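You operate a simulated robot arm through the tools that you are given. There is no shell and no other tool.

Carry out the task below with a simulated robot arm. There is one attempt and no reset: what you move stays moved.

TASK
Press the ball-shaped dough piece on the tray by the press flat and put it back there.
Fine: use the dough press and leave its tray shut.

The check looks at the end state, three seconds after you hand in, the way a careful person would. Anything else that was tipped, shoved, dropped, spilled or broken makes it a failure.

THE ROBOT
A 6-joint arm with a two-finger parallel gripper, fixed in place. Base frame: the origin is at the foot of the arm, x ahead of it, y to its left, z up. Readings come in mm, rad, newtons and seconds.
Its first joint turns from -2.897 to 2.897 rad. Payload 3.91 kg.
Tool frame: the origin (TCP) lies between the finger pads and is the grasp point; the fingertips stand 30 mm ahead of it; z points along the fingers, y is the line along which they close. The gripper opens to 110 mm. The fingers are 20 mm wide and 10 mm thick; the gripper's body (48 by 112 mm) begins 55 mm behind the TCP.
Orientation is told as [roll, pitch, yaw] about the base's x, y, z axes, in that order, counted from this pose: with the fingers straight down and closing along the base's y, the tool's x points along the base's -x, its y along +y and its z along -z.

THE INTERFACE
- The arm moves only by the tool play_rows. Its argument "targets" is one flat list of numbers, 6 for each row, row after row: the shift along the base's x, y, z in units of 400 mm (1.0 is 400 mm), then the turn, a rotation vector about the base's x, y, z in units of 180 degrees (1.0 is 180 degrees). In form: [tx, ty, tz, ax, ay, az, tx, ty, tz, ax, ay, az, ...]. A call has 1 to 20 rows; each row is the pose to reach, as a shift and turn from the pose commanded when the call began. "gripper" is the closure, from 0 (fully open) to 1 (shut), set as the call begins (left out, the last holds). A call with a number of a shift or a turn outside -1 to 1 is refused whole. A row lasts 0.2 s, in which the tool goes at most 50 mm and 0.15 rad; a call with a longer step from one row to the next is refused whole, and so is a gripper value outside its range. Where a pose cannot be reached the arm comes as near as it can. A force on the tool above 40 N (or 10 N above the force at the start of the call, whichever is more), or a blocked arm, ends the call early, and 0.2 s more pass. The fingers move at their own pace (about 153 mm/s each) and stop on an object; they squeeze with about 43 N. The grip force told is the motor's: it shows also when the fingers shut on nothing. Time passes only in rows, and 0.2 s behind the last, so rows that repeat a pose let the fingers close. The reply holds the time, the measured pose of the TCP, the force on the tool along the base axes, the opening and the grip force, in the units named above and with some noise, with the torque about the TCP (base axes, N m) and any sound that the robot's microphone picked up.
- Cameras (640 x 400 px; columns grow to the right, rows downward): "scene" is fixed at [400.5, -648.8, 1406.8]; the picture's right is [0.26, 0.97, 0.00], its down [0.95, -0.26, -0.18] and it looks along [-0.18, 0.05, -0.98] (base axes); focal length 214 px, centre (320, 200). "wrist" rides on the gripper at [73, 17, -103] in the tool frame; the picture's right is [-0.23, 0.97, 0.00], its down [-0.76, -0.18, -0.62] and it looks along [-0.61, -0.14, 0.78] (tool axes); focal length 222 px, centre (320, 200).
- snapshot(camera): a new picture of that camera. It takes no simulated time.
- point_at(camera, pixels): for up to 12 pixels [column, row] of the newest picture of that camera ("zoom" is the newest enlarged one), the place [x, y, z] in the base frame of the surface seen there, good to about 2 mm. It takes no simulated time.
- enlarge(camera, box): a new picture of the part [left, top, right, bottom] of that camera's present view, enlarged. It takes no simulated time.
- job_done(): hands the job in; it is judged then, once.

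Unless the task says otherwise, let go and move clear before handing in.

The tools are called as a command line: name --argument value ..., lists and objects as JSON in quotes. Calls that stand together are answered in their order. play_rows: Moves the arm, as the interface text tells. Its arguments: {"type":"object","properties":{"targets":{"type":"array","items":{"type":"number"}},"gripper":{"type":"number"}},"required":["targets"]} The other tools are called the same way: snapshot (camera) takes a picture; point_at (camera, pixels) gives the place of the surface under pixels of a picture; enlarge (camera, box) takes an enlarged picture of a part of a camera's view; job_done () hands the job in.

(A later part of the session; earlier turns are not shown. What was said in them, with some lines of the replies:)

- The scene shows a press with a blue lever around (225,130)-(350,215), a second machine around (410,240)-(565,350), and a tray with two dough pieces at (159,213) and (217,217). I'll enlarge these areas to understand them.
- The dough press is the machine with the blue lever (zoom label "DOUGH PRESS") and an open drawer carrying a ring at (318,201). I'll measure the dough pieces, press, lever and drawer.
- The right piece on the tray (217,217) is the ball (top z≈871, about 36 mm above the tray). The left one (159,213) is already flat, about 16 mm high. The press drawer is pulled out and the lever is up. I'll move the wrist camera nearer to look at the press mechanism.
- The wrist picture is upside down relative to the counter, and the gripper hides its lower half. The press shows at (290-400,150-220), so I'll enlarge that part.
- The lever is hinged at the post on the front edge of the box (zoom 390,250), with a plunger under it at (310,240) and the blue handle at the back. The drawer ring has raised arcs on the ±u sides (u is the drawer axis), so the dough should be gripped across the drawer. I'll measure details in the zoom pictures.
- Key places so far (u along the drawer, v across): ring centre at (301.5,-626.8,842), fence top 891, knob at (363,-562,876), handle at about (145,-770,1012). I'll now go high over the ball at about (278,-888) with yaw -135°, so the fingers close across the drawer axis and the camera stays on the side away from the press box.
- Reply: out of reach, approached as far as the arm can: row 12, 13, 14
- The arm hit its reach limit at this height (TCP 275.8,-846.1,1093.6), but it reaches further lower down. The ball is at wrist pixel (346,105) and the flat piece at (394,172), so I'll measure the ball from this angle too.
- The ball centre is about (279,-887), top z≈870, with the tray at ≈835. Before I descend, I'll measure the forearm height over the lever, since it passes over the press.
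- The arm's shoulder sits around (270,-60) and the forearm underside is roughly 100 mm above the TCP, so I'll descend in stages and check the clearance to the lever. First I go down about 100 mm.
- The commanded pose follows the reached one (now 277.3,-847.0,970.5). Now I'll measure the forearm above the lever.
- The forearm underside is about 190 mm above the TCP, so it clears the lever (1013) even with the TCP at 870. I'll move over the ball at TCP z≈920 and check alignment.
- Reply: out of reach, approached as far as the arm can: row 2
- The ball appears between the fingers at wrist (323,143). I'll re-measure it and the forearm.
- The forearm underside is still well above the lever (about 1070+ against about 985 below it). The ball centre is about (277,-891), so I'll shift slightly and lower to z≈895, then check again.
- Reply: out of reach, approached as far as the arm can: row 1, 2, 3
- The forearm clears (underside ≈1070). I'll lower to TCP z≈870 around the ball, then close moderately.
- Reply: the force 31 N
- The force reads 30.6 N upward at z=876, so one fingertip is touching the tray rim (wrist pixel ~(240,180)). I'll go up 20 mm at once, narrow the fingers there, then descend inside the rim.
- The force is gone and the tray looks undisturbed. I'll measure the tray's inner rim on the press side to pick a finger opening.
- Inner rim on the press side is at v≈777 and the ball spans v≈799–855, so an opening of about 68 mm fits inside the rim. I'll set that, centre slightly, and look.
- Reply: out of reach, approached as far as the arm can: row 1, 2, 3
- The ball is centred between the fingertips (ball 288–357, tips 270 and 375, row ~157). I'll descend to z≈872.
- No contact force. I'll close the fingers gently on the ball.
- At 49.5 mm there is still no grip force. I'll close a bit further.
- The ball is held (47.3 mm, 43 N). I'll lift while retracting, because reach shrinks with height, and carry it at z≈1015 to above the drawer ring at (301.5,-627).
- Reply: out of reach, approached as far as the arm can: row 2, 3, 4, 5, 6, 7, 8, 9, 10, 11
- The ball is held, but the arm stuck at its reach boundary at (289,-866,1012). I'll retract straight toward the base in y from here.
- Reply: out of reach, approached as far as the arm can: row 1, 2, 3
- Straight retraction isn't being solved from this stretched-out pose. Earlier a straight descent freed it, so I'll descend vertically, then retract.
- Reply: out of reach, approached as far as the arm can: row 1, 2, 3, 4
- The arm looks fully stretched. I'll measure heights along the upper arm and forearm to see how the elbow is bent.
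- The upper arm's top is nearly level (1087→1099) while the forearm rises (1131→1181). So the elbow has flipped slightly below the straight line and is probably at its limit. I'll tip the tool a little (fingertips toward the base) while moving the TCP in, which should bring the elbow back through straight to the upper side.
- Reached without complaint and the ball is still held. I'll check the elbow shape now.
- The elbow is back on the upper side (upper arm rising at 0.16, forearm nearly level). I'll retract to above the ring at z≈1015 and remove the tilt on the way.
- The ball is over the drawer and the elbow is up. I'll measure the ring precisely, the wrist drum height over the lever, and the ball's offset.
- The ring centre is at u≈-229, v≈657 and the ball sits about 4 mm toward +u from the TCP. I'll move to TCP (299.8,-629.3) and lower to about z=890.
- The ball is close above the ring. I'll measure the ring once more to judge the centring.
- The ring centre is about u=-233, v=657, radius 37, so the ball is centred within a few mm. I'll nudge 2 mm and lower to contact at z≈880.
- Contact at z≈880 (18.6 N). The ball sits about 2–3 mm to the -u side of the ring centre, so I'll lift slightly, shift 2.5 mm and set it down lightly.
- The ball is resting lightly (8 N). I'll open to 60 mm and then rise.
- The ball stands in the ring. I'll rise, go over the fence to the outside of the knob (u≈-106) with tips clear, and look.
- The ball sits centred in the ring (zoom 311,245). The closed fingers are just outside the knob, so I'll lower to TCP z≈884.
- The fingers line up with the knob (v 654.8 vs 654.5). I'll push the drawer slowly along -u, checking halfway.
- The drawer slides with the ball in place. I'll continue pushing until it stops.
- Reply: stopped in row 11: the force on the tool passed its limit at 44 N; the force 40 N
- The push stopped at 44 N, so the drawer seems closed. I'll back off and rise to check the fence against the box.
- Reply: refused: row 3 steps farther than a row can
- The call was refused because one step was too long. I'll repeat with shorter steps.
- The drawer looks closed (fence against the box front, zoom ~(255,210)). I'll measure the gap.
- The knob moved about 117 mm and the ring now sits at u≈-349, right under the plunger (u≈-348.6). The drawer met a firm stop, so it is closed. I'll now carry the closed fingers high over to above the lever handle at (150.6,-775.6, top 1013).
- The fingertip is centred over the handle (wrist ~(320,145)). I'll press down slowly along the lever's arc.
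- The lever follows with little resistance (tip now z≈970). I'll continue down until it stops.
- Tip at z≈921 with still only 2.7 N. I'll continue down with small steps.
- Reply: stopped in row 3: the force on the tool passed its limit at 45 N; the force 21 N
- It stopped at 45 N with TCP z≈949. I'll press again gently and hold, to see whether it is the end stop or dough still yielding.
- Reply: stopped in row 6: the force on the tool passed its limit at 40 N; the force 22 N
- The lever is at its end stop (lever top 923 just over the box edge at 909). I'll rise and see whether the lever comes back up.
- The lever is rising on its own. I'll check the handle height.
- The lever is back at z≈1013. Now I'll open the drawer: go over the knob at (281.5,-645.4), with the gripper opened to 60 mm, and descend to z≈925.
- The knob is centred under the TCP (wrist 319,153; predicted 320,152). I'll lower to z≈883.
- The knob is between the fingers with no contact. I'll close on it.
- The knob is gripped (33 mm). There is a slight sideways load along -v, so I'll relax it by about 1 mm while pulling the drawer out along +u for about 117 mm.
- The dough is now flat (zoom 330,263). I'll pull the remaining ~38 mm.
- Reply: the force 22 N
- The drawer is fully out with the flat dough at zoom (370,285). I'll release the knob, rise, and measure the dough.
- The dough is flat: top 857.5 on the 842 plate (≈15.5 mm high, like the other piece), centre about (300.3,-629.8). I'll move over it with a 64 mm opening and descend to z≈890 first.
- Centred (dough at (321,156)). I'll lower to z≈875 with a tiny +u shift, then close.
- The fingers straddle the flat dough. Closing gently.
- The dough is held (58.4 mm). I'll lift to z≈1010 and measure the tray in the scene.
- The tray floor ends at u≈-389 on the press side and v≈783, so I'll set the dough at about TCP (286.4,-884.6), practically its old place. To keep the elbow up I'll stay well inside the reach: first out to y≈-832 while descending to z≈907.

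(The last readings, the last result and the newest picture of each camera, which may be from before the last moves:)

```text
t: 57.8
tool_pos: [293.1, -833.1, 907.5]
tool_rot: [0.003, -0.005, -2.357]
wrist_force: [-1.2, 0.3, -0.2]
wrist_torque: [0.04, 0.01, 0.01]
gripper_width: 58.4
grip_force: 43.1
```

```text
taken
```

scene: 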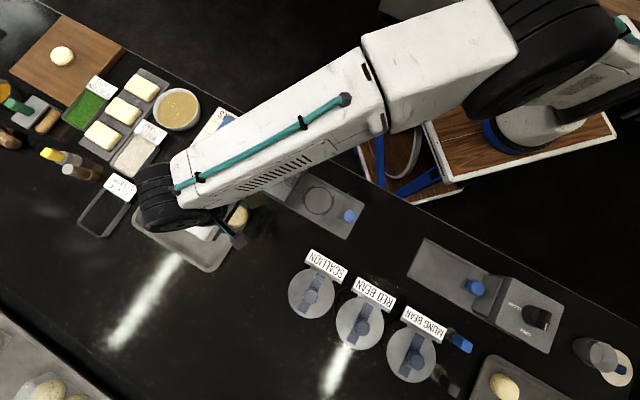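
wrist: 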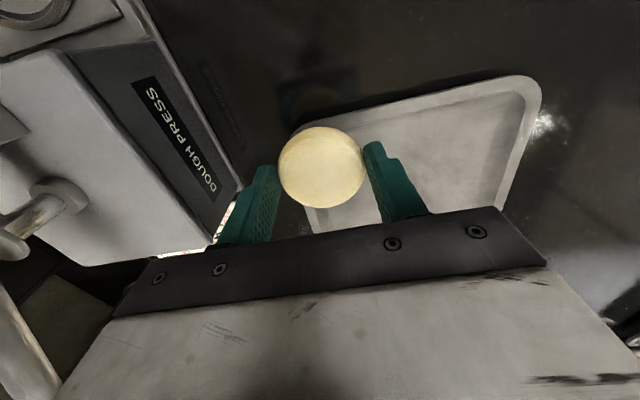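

The elbow is up. I'll move outward low over the rim to (286.4,-884.6,886).

play_rows --targets '[-0.005, -0.0375, -0.0375, 0, 0, 0, -0.01, -0.085, -0.05, 0, 0, 0, -0.0168, -0.1288, -0.0538, 0, 0, 0, -0.0168, -0.1288, -0.0538, 0, 0, 0]'

snapshot --camera "scene"

snapshot --camera "wrist"

```text
t: 58.8
tool_pos: [286.7, -884.8, 886.6]
tool_rot: [0.002, -0.004, -2.355]
wrist_force: [0.4, 0.5, -0.6]
wrist_torque: [-0.01, 0.02, 0.01]
gripper_width: 58.1
grip_force: 43.6
```

```text
taken
```

scene: 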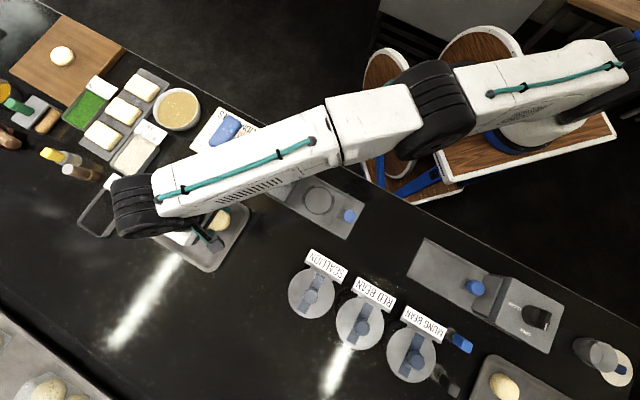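

```text
taken
```

wrist: 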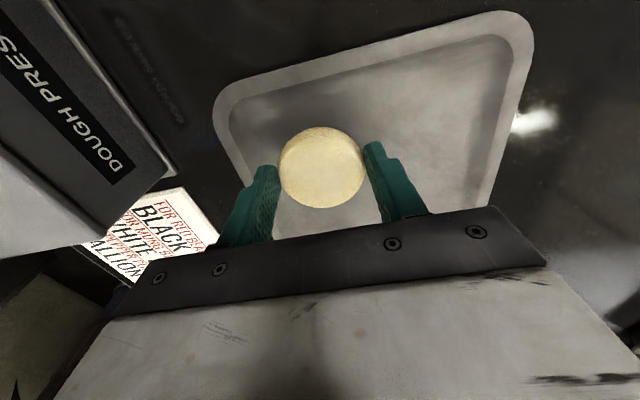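

Reached with the elbow still up. The dough is inside the tray outline, and I'll lower to about 871.

play_rows --targets '[0, 0, -0.02, 0, 0, 0, 0, 0, -0.039, 0, 0, 0, 0, 0, -0.039, 0, 0, 0]'

snapshot --camera "wrist"

```text
t: 59.6
tool_pos: [286.0, -883.7, 868.8]
tool_rot: [0.004, -0.004, -2.357]
wrist_force: [0.6, 0.3, 0.2]
wrist_torque: [-0.01, 0.01, -0.01]
gripper_width: 58.5
grip_force: 43.0
```

```text
taken
```

wrist: 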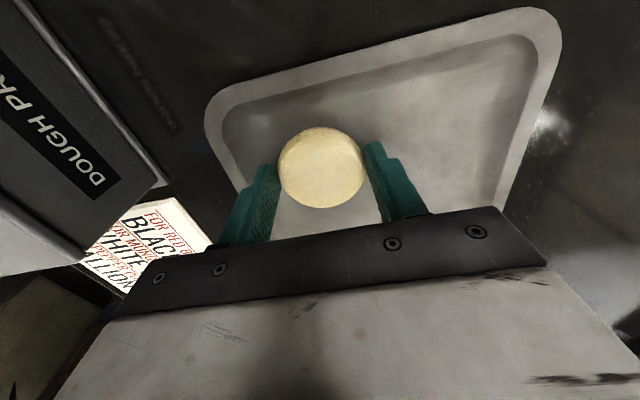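

No contact yet. I'll lower in 1 mm steps until it touches.

play_rows --targets '[0, 0, -0.0025, 0, 0, 0, 0, 0, -0.0025, 0, 0, 0]'

play_rows --targets '[0, 0, -0.0025, 0, 0, 0, 0, 0, -0.0025, 0, 0, 0]'

```text
t: 60.2
tool_pos: [285.5, -884.2, 870.1]
tool_rot: [0.004, -0.005, -2.356]
wrist_force: [0.9, 0.1, -0.1]
wrist_torque: [-0.01, 0.03, 0.04]
gripper_width: 58.2
grip_force: 43.2
```

```text
t: 60.8
tool_pos: [285.9, -882.9, 868.7]
tool_rot: [0.004, -0.005, -2.356]
wrist_force: [-0.5, 0.5, 3.2]
wrist_torque: [0.12, 0.16, 0.02]
gripper_width: 58.3
grip_force: 43.7
```

Light contact (3 N). I'll open by a few mm to release.

play_rows --targets '[0, 0, 0, 0, 0, 0, 0, 0, 0, 0, 0, 0]' --gripper 0.418

snapshot --camera "wrist"

```text
t: 61.4
tool_pos: [285.7, -883.9, 868.3]
tool_rot: [0.003, -0.003, -2.357]
wrist_force: [0.3, -0.1, 0.3]
wrist_torque: [0.01, -0.03, 0.01]
gripper_width: 63.9
grip_force: 0.1
```

```text
taken
```

wrist: 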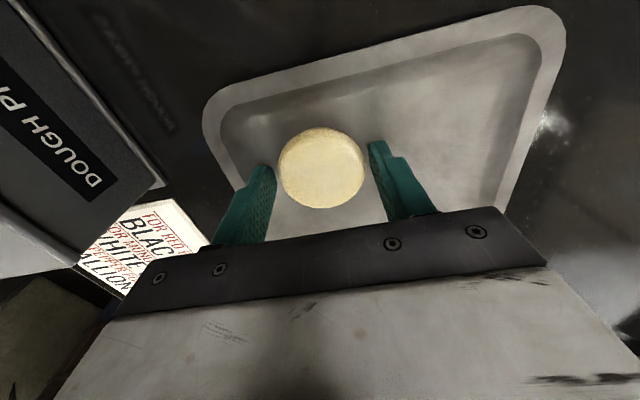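

The dough is released on the tray. I'll rise about 22 mm, then retract inward and up, keeping inside reach.

play_rows --targets '[0, 0, 0.025, 0, 0, 0, 0, 0.0025, 0.055, 0, 0, 0, 0.005, 0.05, 0.08, 0, 0, 0, 0.01, 0.125, 0.125, 0, 0, 0, 0.015, 0.2, 0.19, 0, 0, 0, 0.02, 0.275, 0.265, 0, 0, 0, 0.025, 0.35, 0.35, 0, 0, 0, 0.025, 0.35, 0.35, 0, 0, 0]'

snapshot --camera "scene"

snapshot --camera "wrist"

```text
t: 63.2
tool_pos: [295.4, -742.5, 1008.7]
tool_rot: [0.003, -0.003, -2.355]
wrist_force: [-0.9, -0.5, 0.5]
wrist_torque: [0.03, -0.03, 0.01]
gripper_width: 64.4
grip_force: 0.1
```

```text
taken
```

scene: 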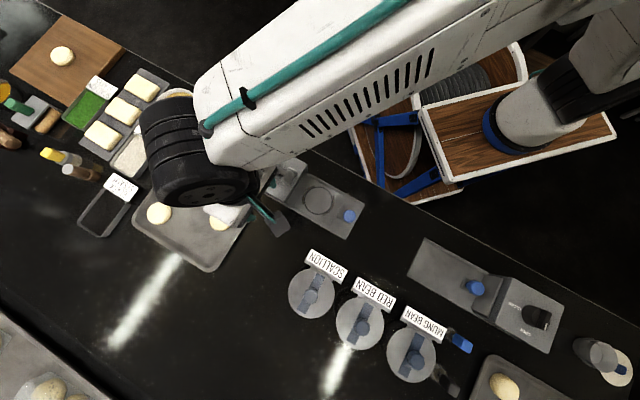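

```text
taken
```

wrist: 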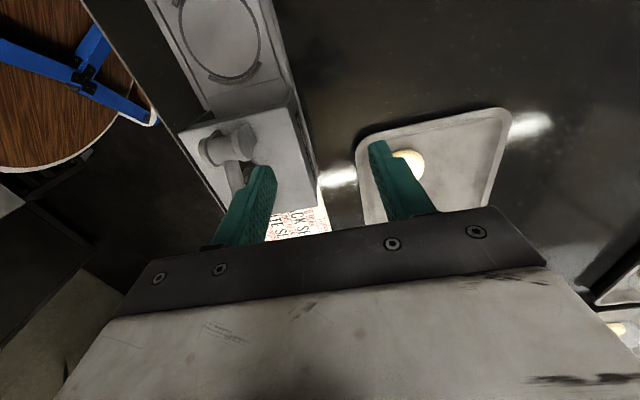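

Dough placed and the arm is clear. Now I'll shut the drawer: go with closed fingers to outside the knob at (388,-538), then lower to 884.

play_rows --targets '[0.0388, 0.0852, 0, 0, 0, 0, 0.0775, 0.1704, 0, 0, 0, 0, 0.1163, 0.2556, 0, 0, 0, 0, 0.155, 0.3408, 0, 0, 0, 0, 0.1938, 0.426, 0, 0, 0, 0, 0.2325, 0.5115, 0, 0, 0, 0, 0.2325, 0.5115, -0.06, 0, 0, 0, 0.2325, 0.5115, -0.12, 0, 0, 0, 0.2325, 0.5115, -0.12, 0, 0, 0]' --gripper 1

snapshot --camera "wrist"

enlarge --camera "scene" --box '[130, 110, 370, 270]'

```text
t: 65.2
tool_pos: [388.5, -536.4, 961.1]
tool_rot: [0.005, -0.005, -2.355]
wrist_force: [0.3, -0.9, -0.4]
wrist_torque: [-0.01, -0.04, -0.01]
gripper_width: 0.0
grip_force: 38.0
```

```text
taken
```

wrist: 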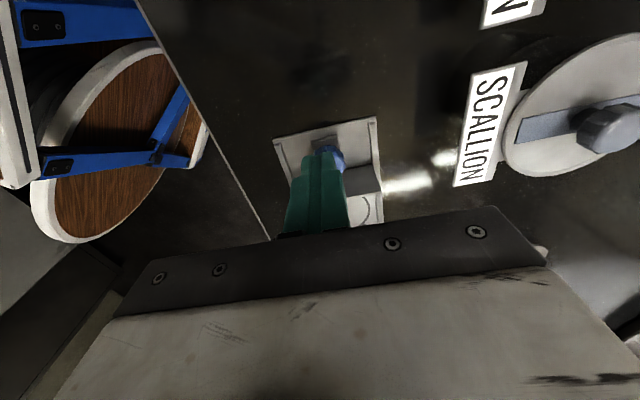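

```text
2.50 times, centred on (250, 190) of scene
```

zoom: 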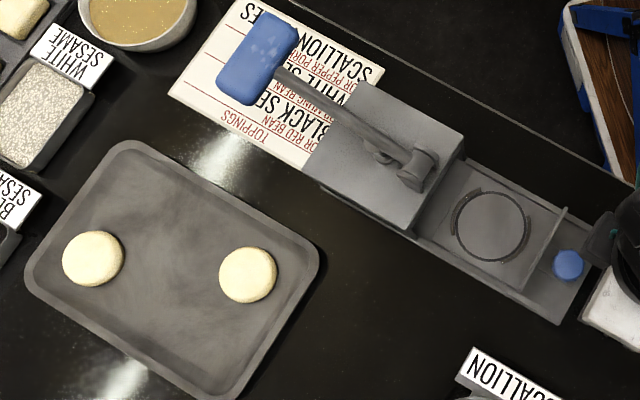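

The dough is flat and matches its neighbour on the tray, and the drawer is empty. I'll lower to 884 and push the drawer shut.

play_rows --targets '[0.003, 0.003, -0.09, 0, 0, 0, 0.003, 0.003, -0.16, 0, 0, 0, 0.003, 0.003, -0.1925, 0, 0, 0, 0.003, 0.003, -0.1925, 0, 0, 0]'

play_rows --targets '[-0.014, -0.014, 0, 0, 0, 0, -0.028, -0.028, 0, 0, 0, 0, -0.042, -0.042, 0, 0, 0, 0, -0.056, -0.056, 0, 0, 0, 0, -0.07, -0.07, 0, 0, 0, 0, -0.084, -0.084, 0, 0, 0, 0, -0.098, -0.098, 0, 0, 0, 0, -0.112, -0.112, 0, 0, 0, 0, -0.126, -0.126, 0, 0, 0, 0, -0.14, -0.14, 0, 0, 0, 0, -0.154, -0.154, 0, 0, 0, 0, -0.168, -0.168, 0, 0, 0, 0, -0.182, -0.182, 0, 0, 0, 0, -0.196, -0.196, 0, 0, 0, 0, -0.21, -0.21, 0, 0, 0, 0, -0.224, -0.224, 0, 0, 0, 0, -0.236, -0.236, 0, 0, 0, 0, -0.244, -0.244, 0, 0, 0, 0]'

enlarge --camera "scene" --box '[240, 120, 400, 250]'

```text
t: 66.2
tool_pos: [389.5, -535.7, 882.5]
tool_rot: [0.003, -0.005, -2.355]
wrist_force: [-0.2, 0.5, 0.5]
wrist_torque: [0.02, 0.0, -0.02]
gripper_width: 0.1
grip_force: 37.1
```

```text
t: 69.9
tool_pos: [298.3, -629.3, 882.3]
tool_rot: [-0.001, 0.005, -2.356]
wrist_force: [29.4, 20.8, 10.2]
wrist_torque: [0.32, -0.1, 0.01]
gripper_width: 0.1
grip_force: 37.7
stopped in row 18: the force on the tool passed its limit at 48 N (the readings are from after the stop); the commanded pose is now the measured one
```

```text
3.08 times, centred on (320, 185) of scene
```

zoom: 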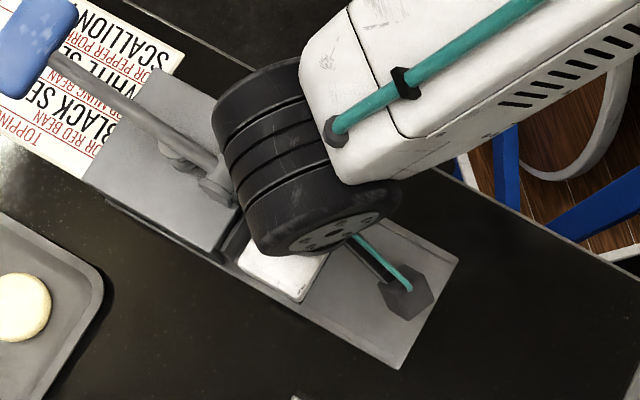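

The drawer stopped at the same place as before (u≈-234, 48 N), so it is at its end stop. I'll back off and rise clear.

play_rows --targets '[0.02, 0.02, 0, 0, 0, 0, 0.08, 0.08, 0.03, 0, 0, 0, 0.13, 0.13, 0.09, 0, 0, 0, 0.18, 0.18, 0.16, 0, 0, 0, 0.23, 0.23, 0.2, 0, 0, 0, 0.28, 0.28, 0.24, 0, 0, 0, 0.29, 0.31, 0.33, 0, 0, 0, 0.29, 0.33, 0.43, 0, 0, 0, 0.29, 0.33, 0.43, 0, 0, 0]'

snapshot --camera "scene"

enlarge --camera "scene" --box '[270, 150, 330, 200]'

enlarge --camera "scene" --box '[120, 100, 370, 280]'

```text
t: 71.9
tool_pos: [410.7, -499.2, 1054.1]
tool_rot: [-0.002, 0.005, -2.356]
wrist_force: [0.3, -0.4, -0.2]
wrist_torque: [0.03, -0.02, 0.0]
gripper_width: 0.0
grip_force: 37.6
```

```text
taken
```

scene: 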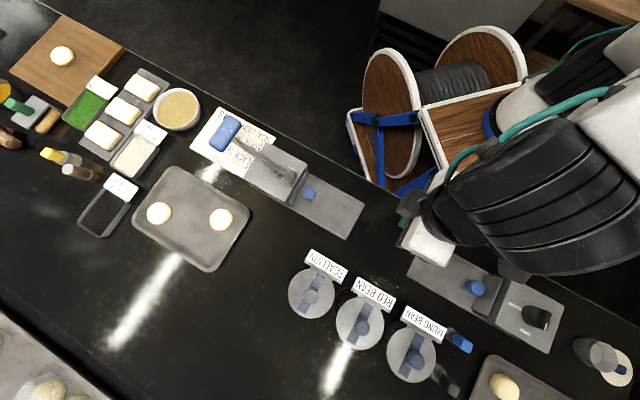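

```text
8.00 times, centred on (300, 175) of scene
```

zoom: 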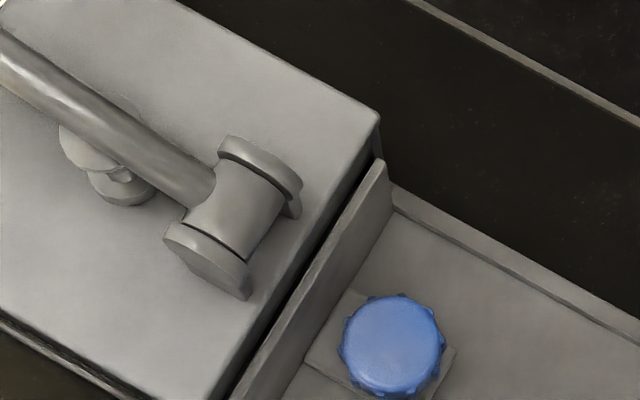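

```text
2.22 times, centred on (245, 190) of scene
```

zoom: 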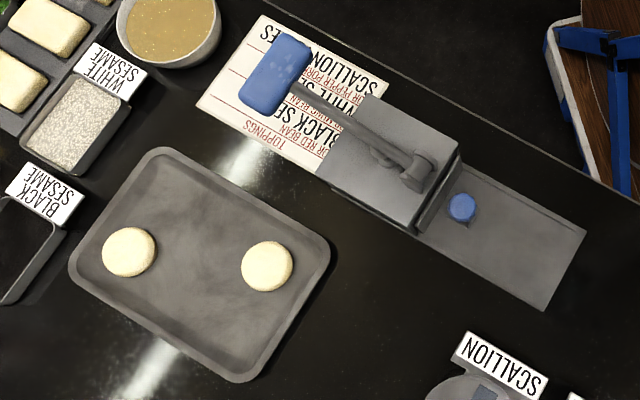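

The drawer is shut as before, both dough pieces lie flat on the tray, and nothing else looks moved. I'll verify heights once more.

point_at --camera "zoom" --pixels '[[266, 265], [128, 250], [250, 265], [282, 265], [200, 255], [275, 75], [461, 207]]'

```text
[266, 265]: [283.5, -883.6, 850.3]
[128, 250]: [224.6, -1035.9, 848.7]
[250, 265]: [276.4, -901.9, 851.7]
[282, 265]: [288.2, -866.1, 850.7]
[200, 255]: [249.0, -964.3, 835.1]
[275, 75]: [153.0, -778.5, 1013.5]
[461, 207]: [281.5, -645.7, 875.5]
```

The pressed piece is level at z≈851 (about 15.5 mm high, like its neighbour), close to its old spot. The drawer is shut, the lever is up and the arm is clear, so I'm handing in.

job_done

```text
The job is handed in.
```

The dough ball has been pressed flat and is back on the tray, within about a centimetre of where it started. It is now about 15.5 mm high, the same as the flat piece beside it.

- **Press:** its tray is pushed in to its stop, the same position it stopped at for the pressing. A gap of about 5 mm remains between the tray's front plate and the press. The lever has sprung back up by itself.
- **One contact:** on the first approach a fingertip touched the dough tray's rim with about 31 N. I backed off at once, and the tray did not appear to move.
- **Surroundings:** nothing else looked moved, tipped or spilled in the last pictures. The gripper is empty and clear of everything.
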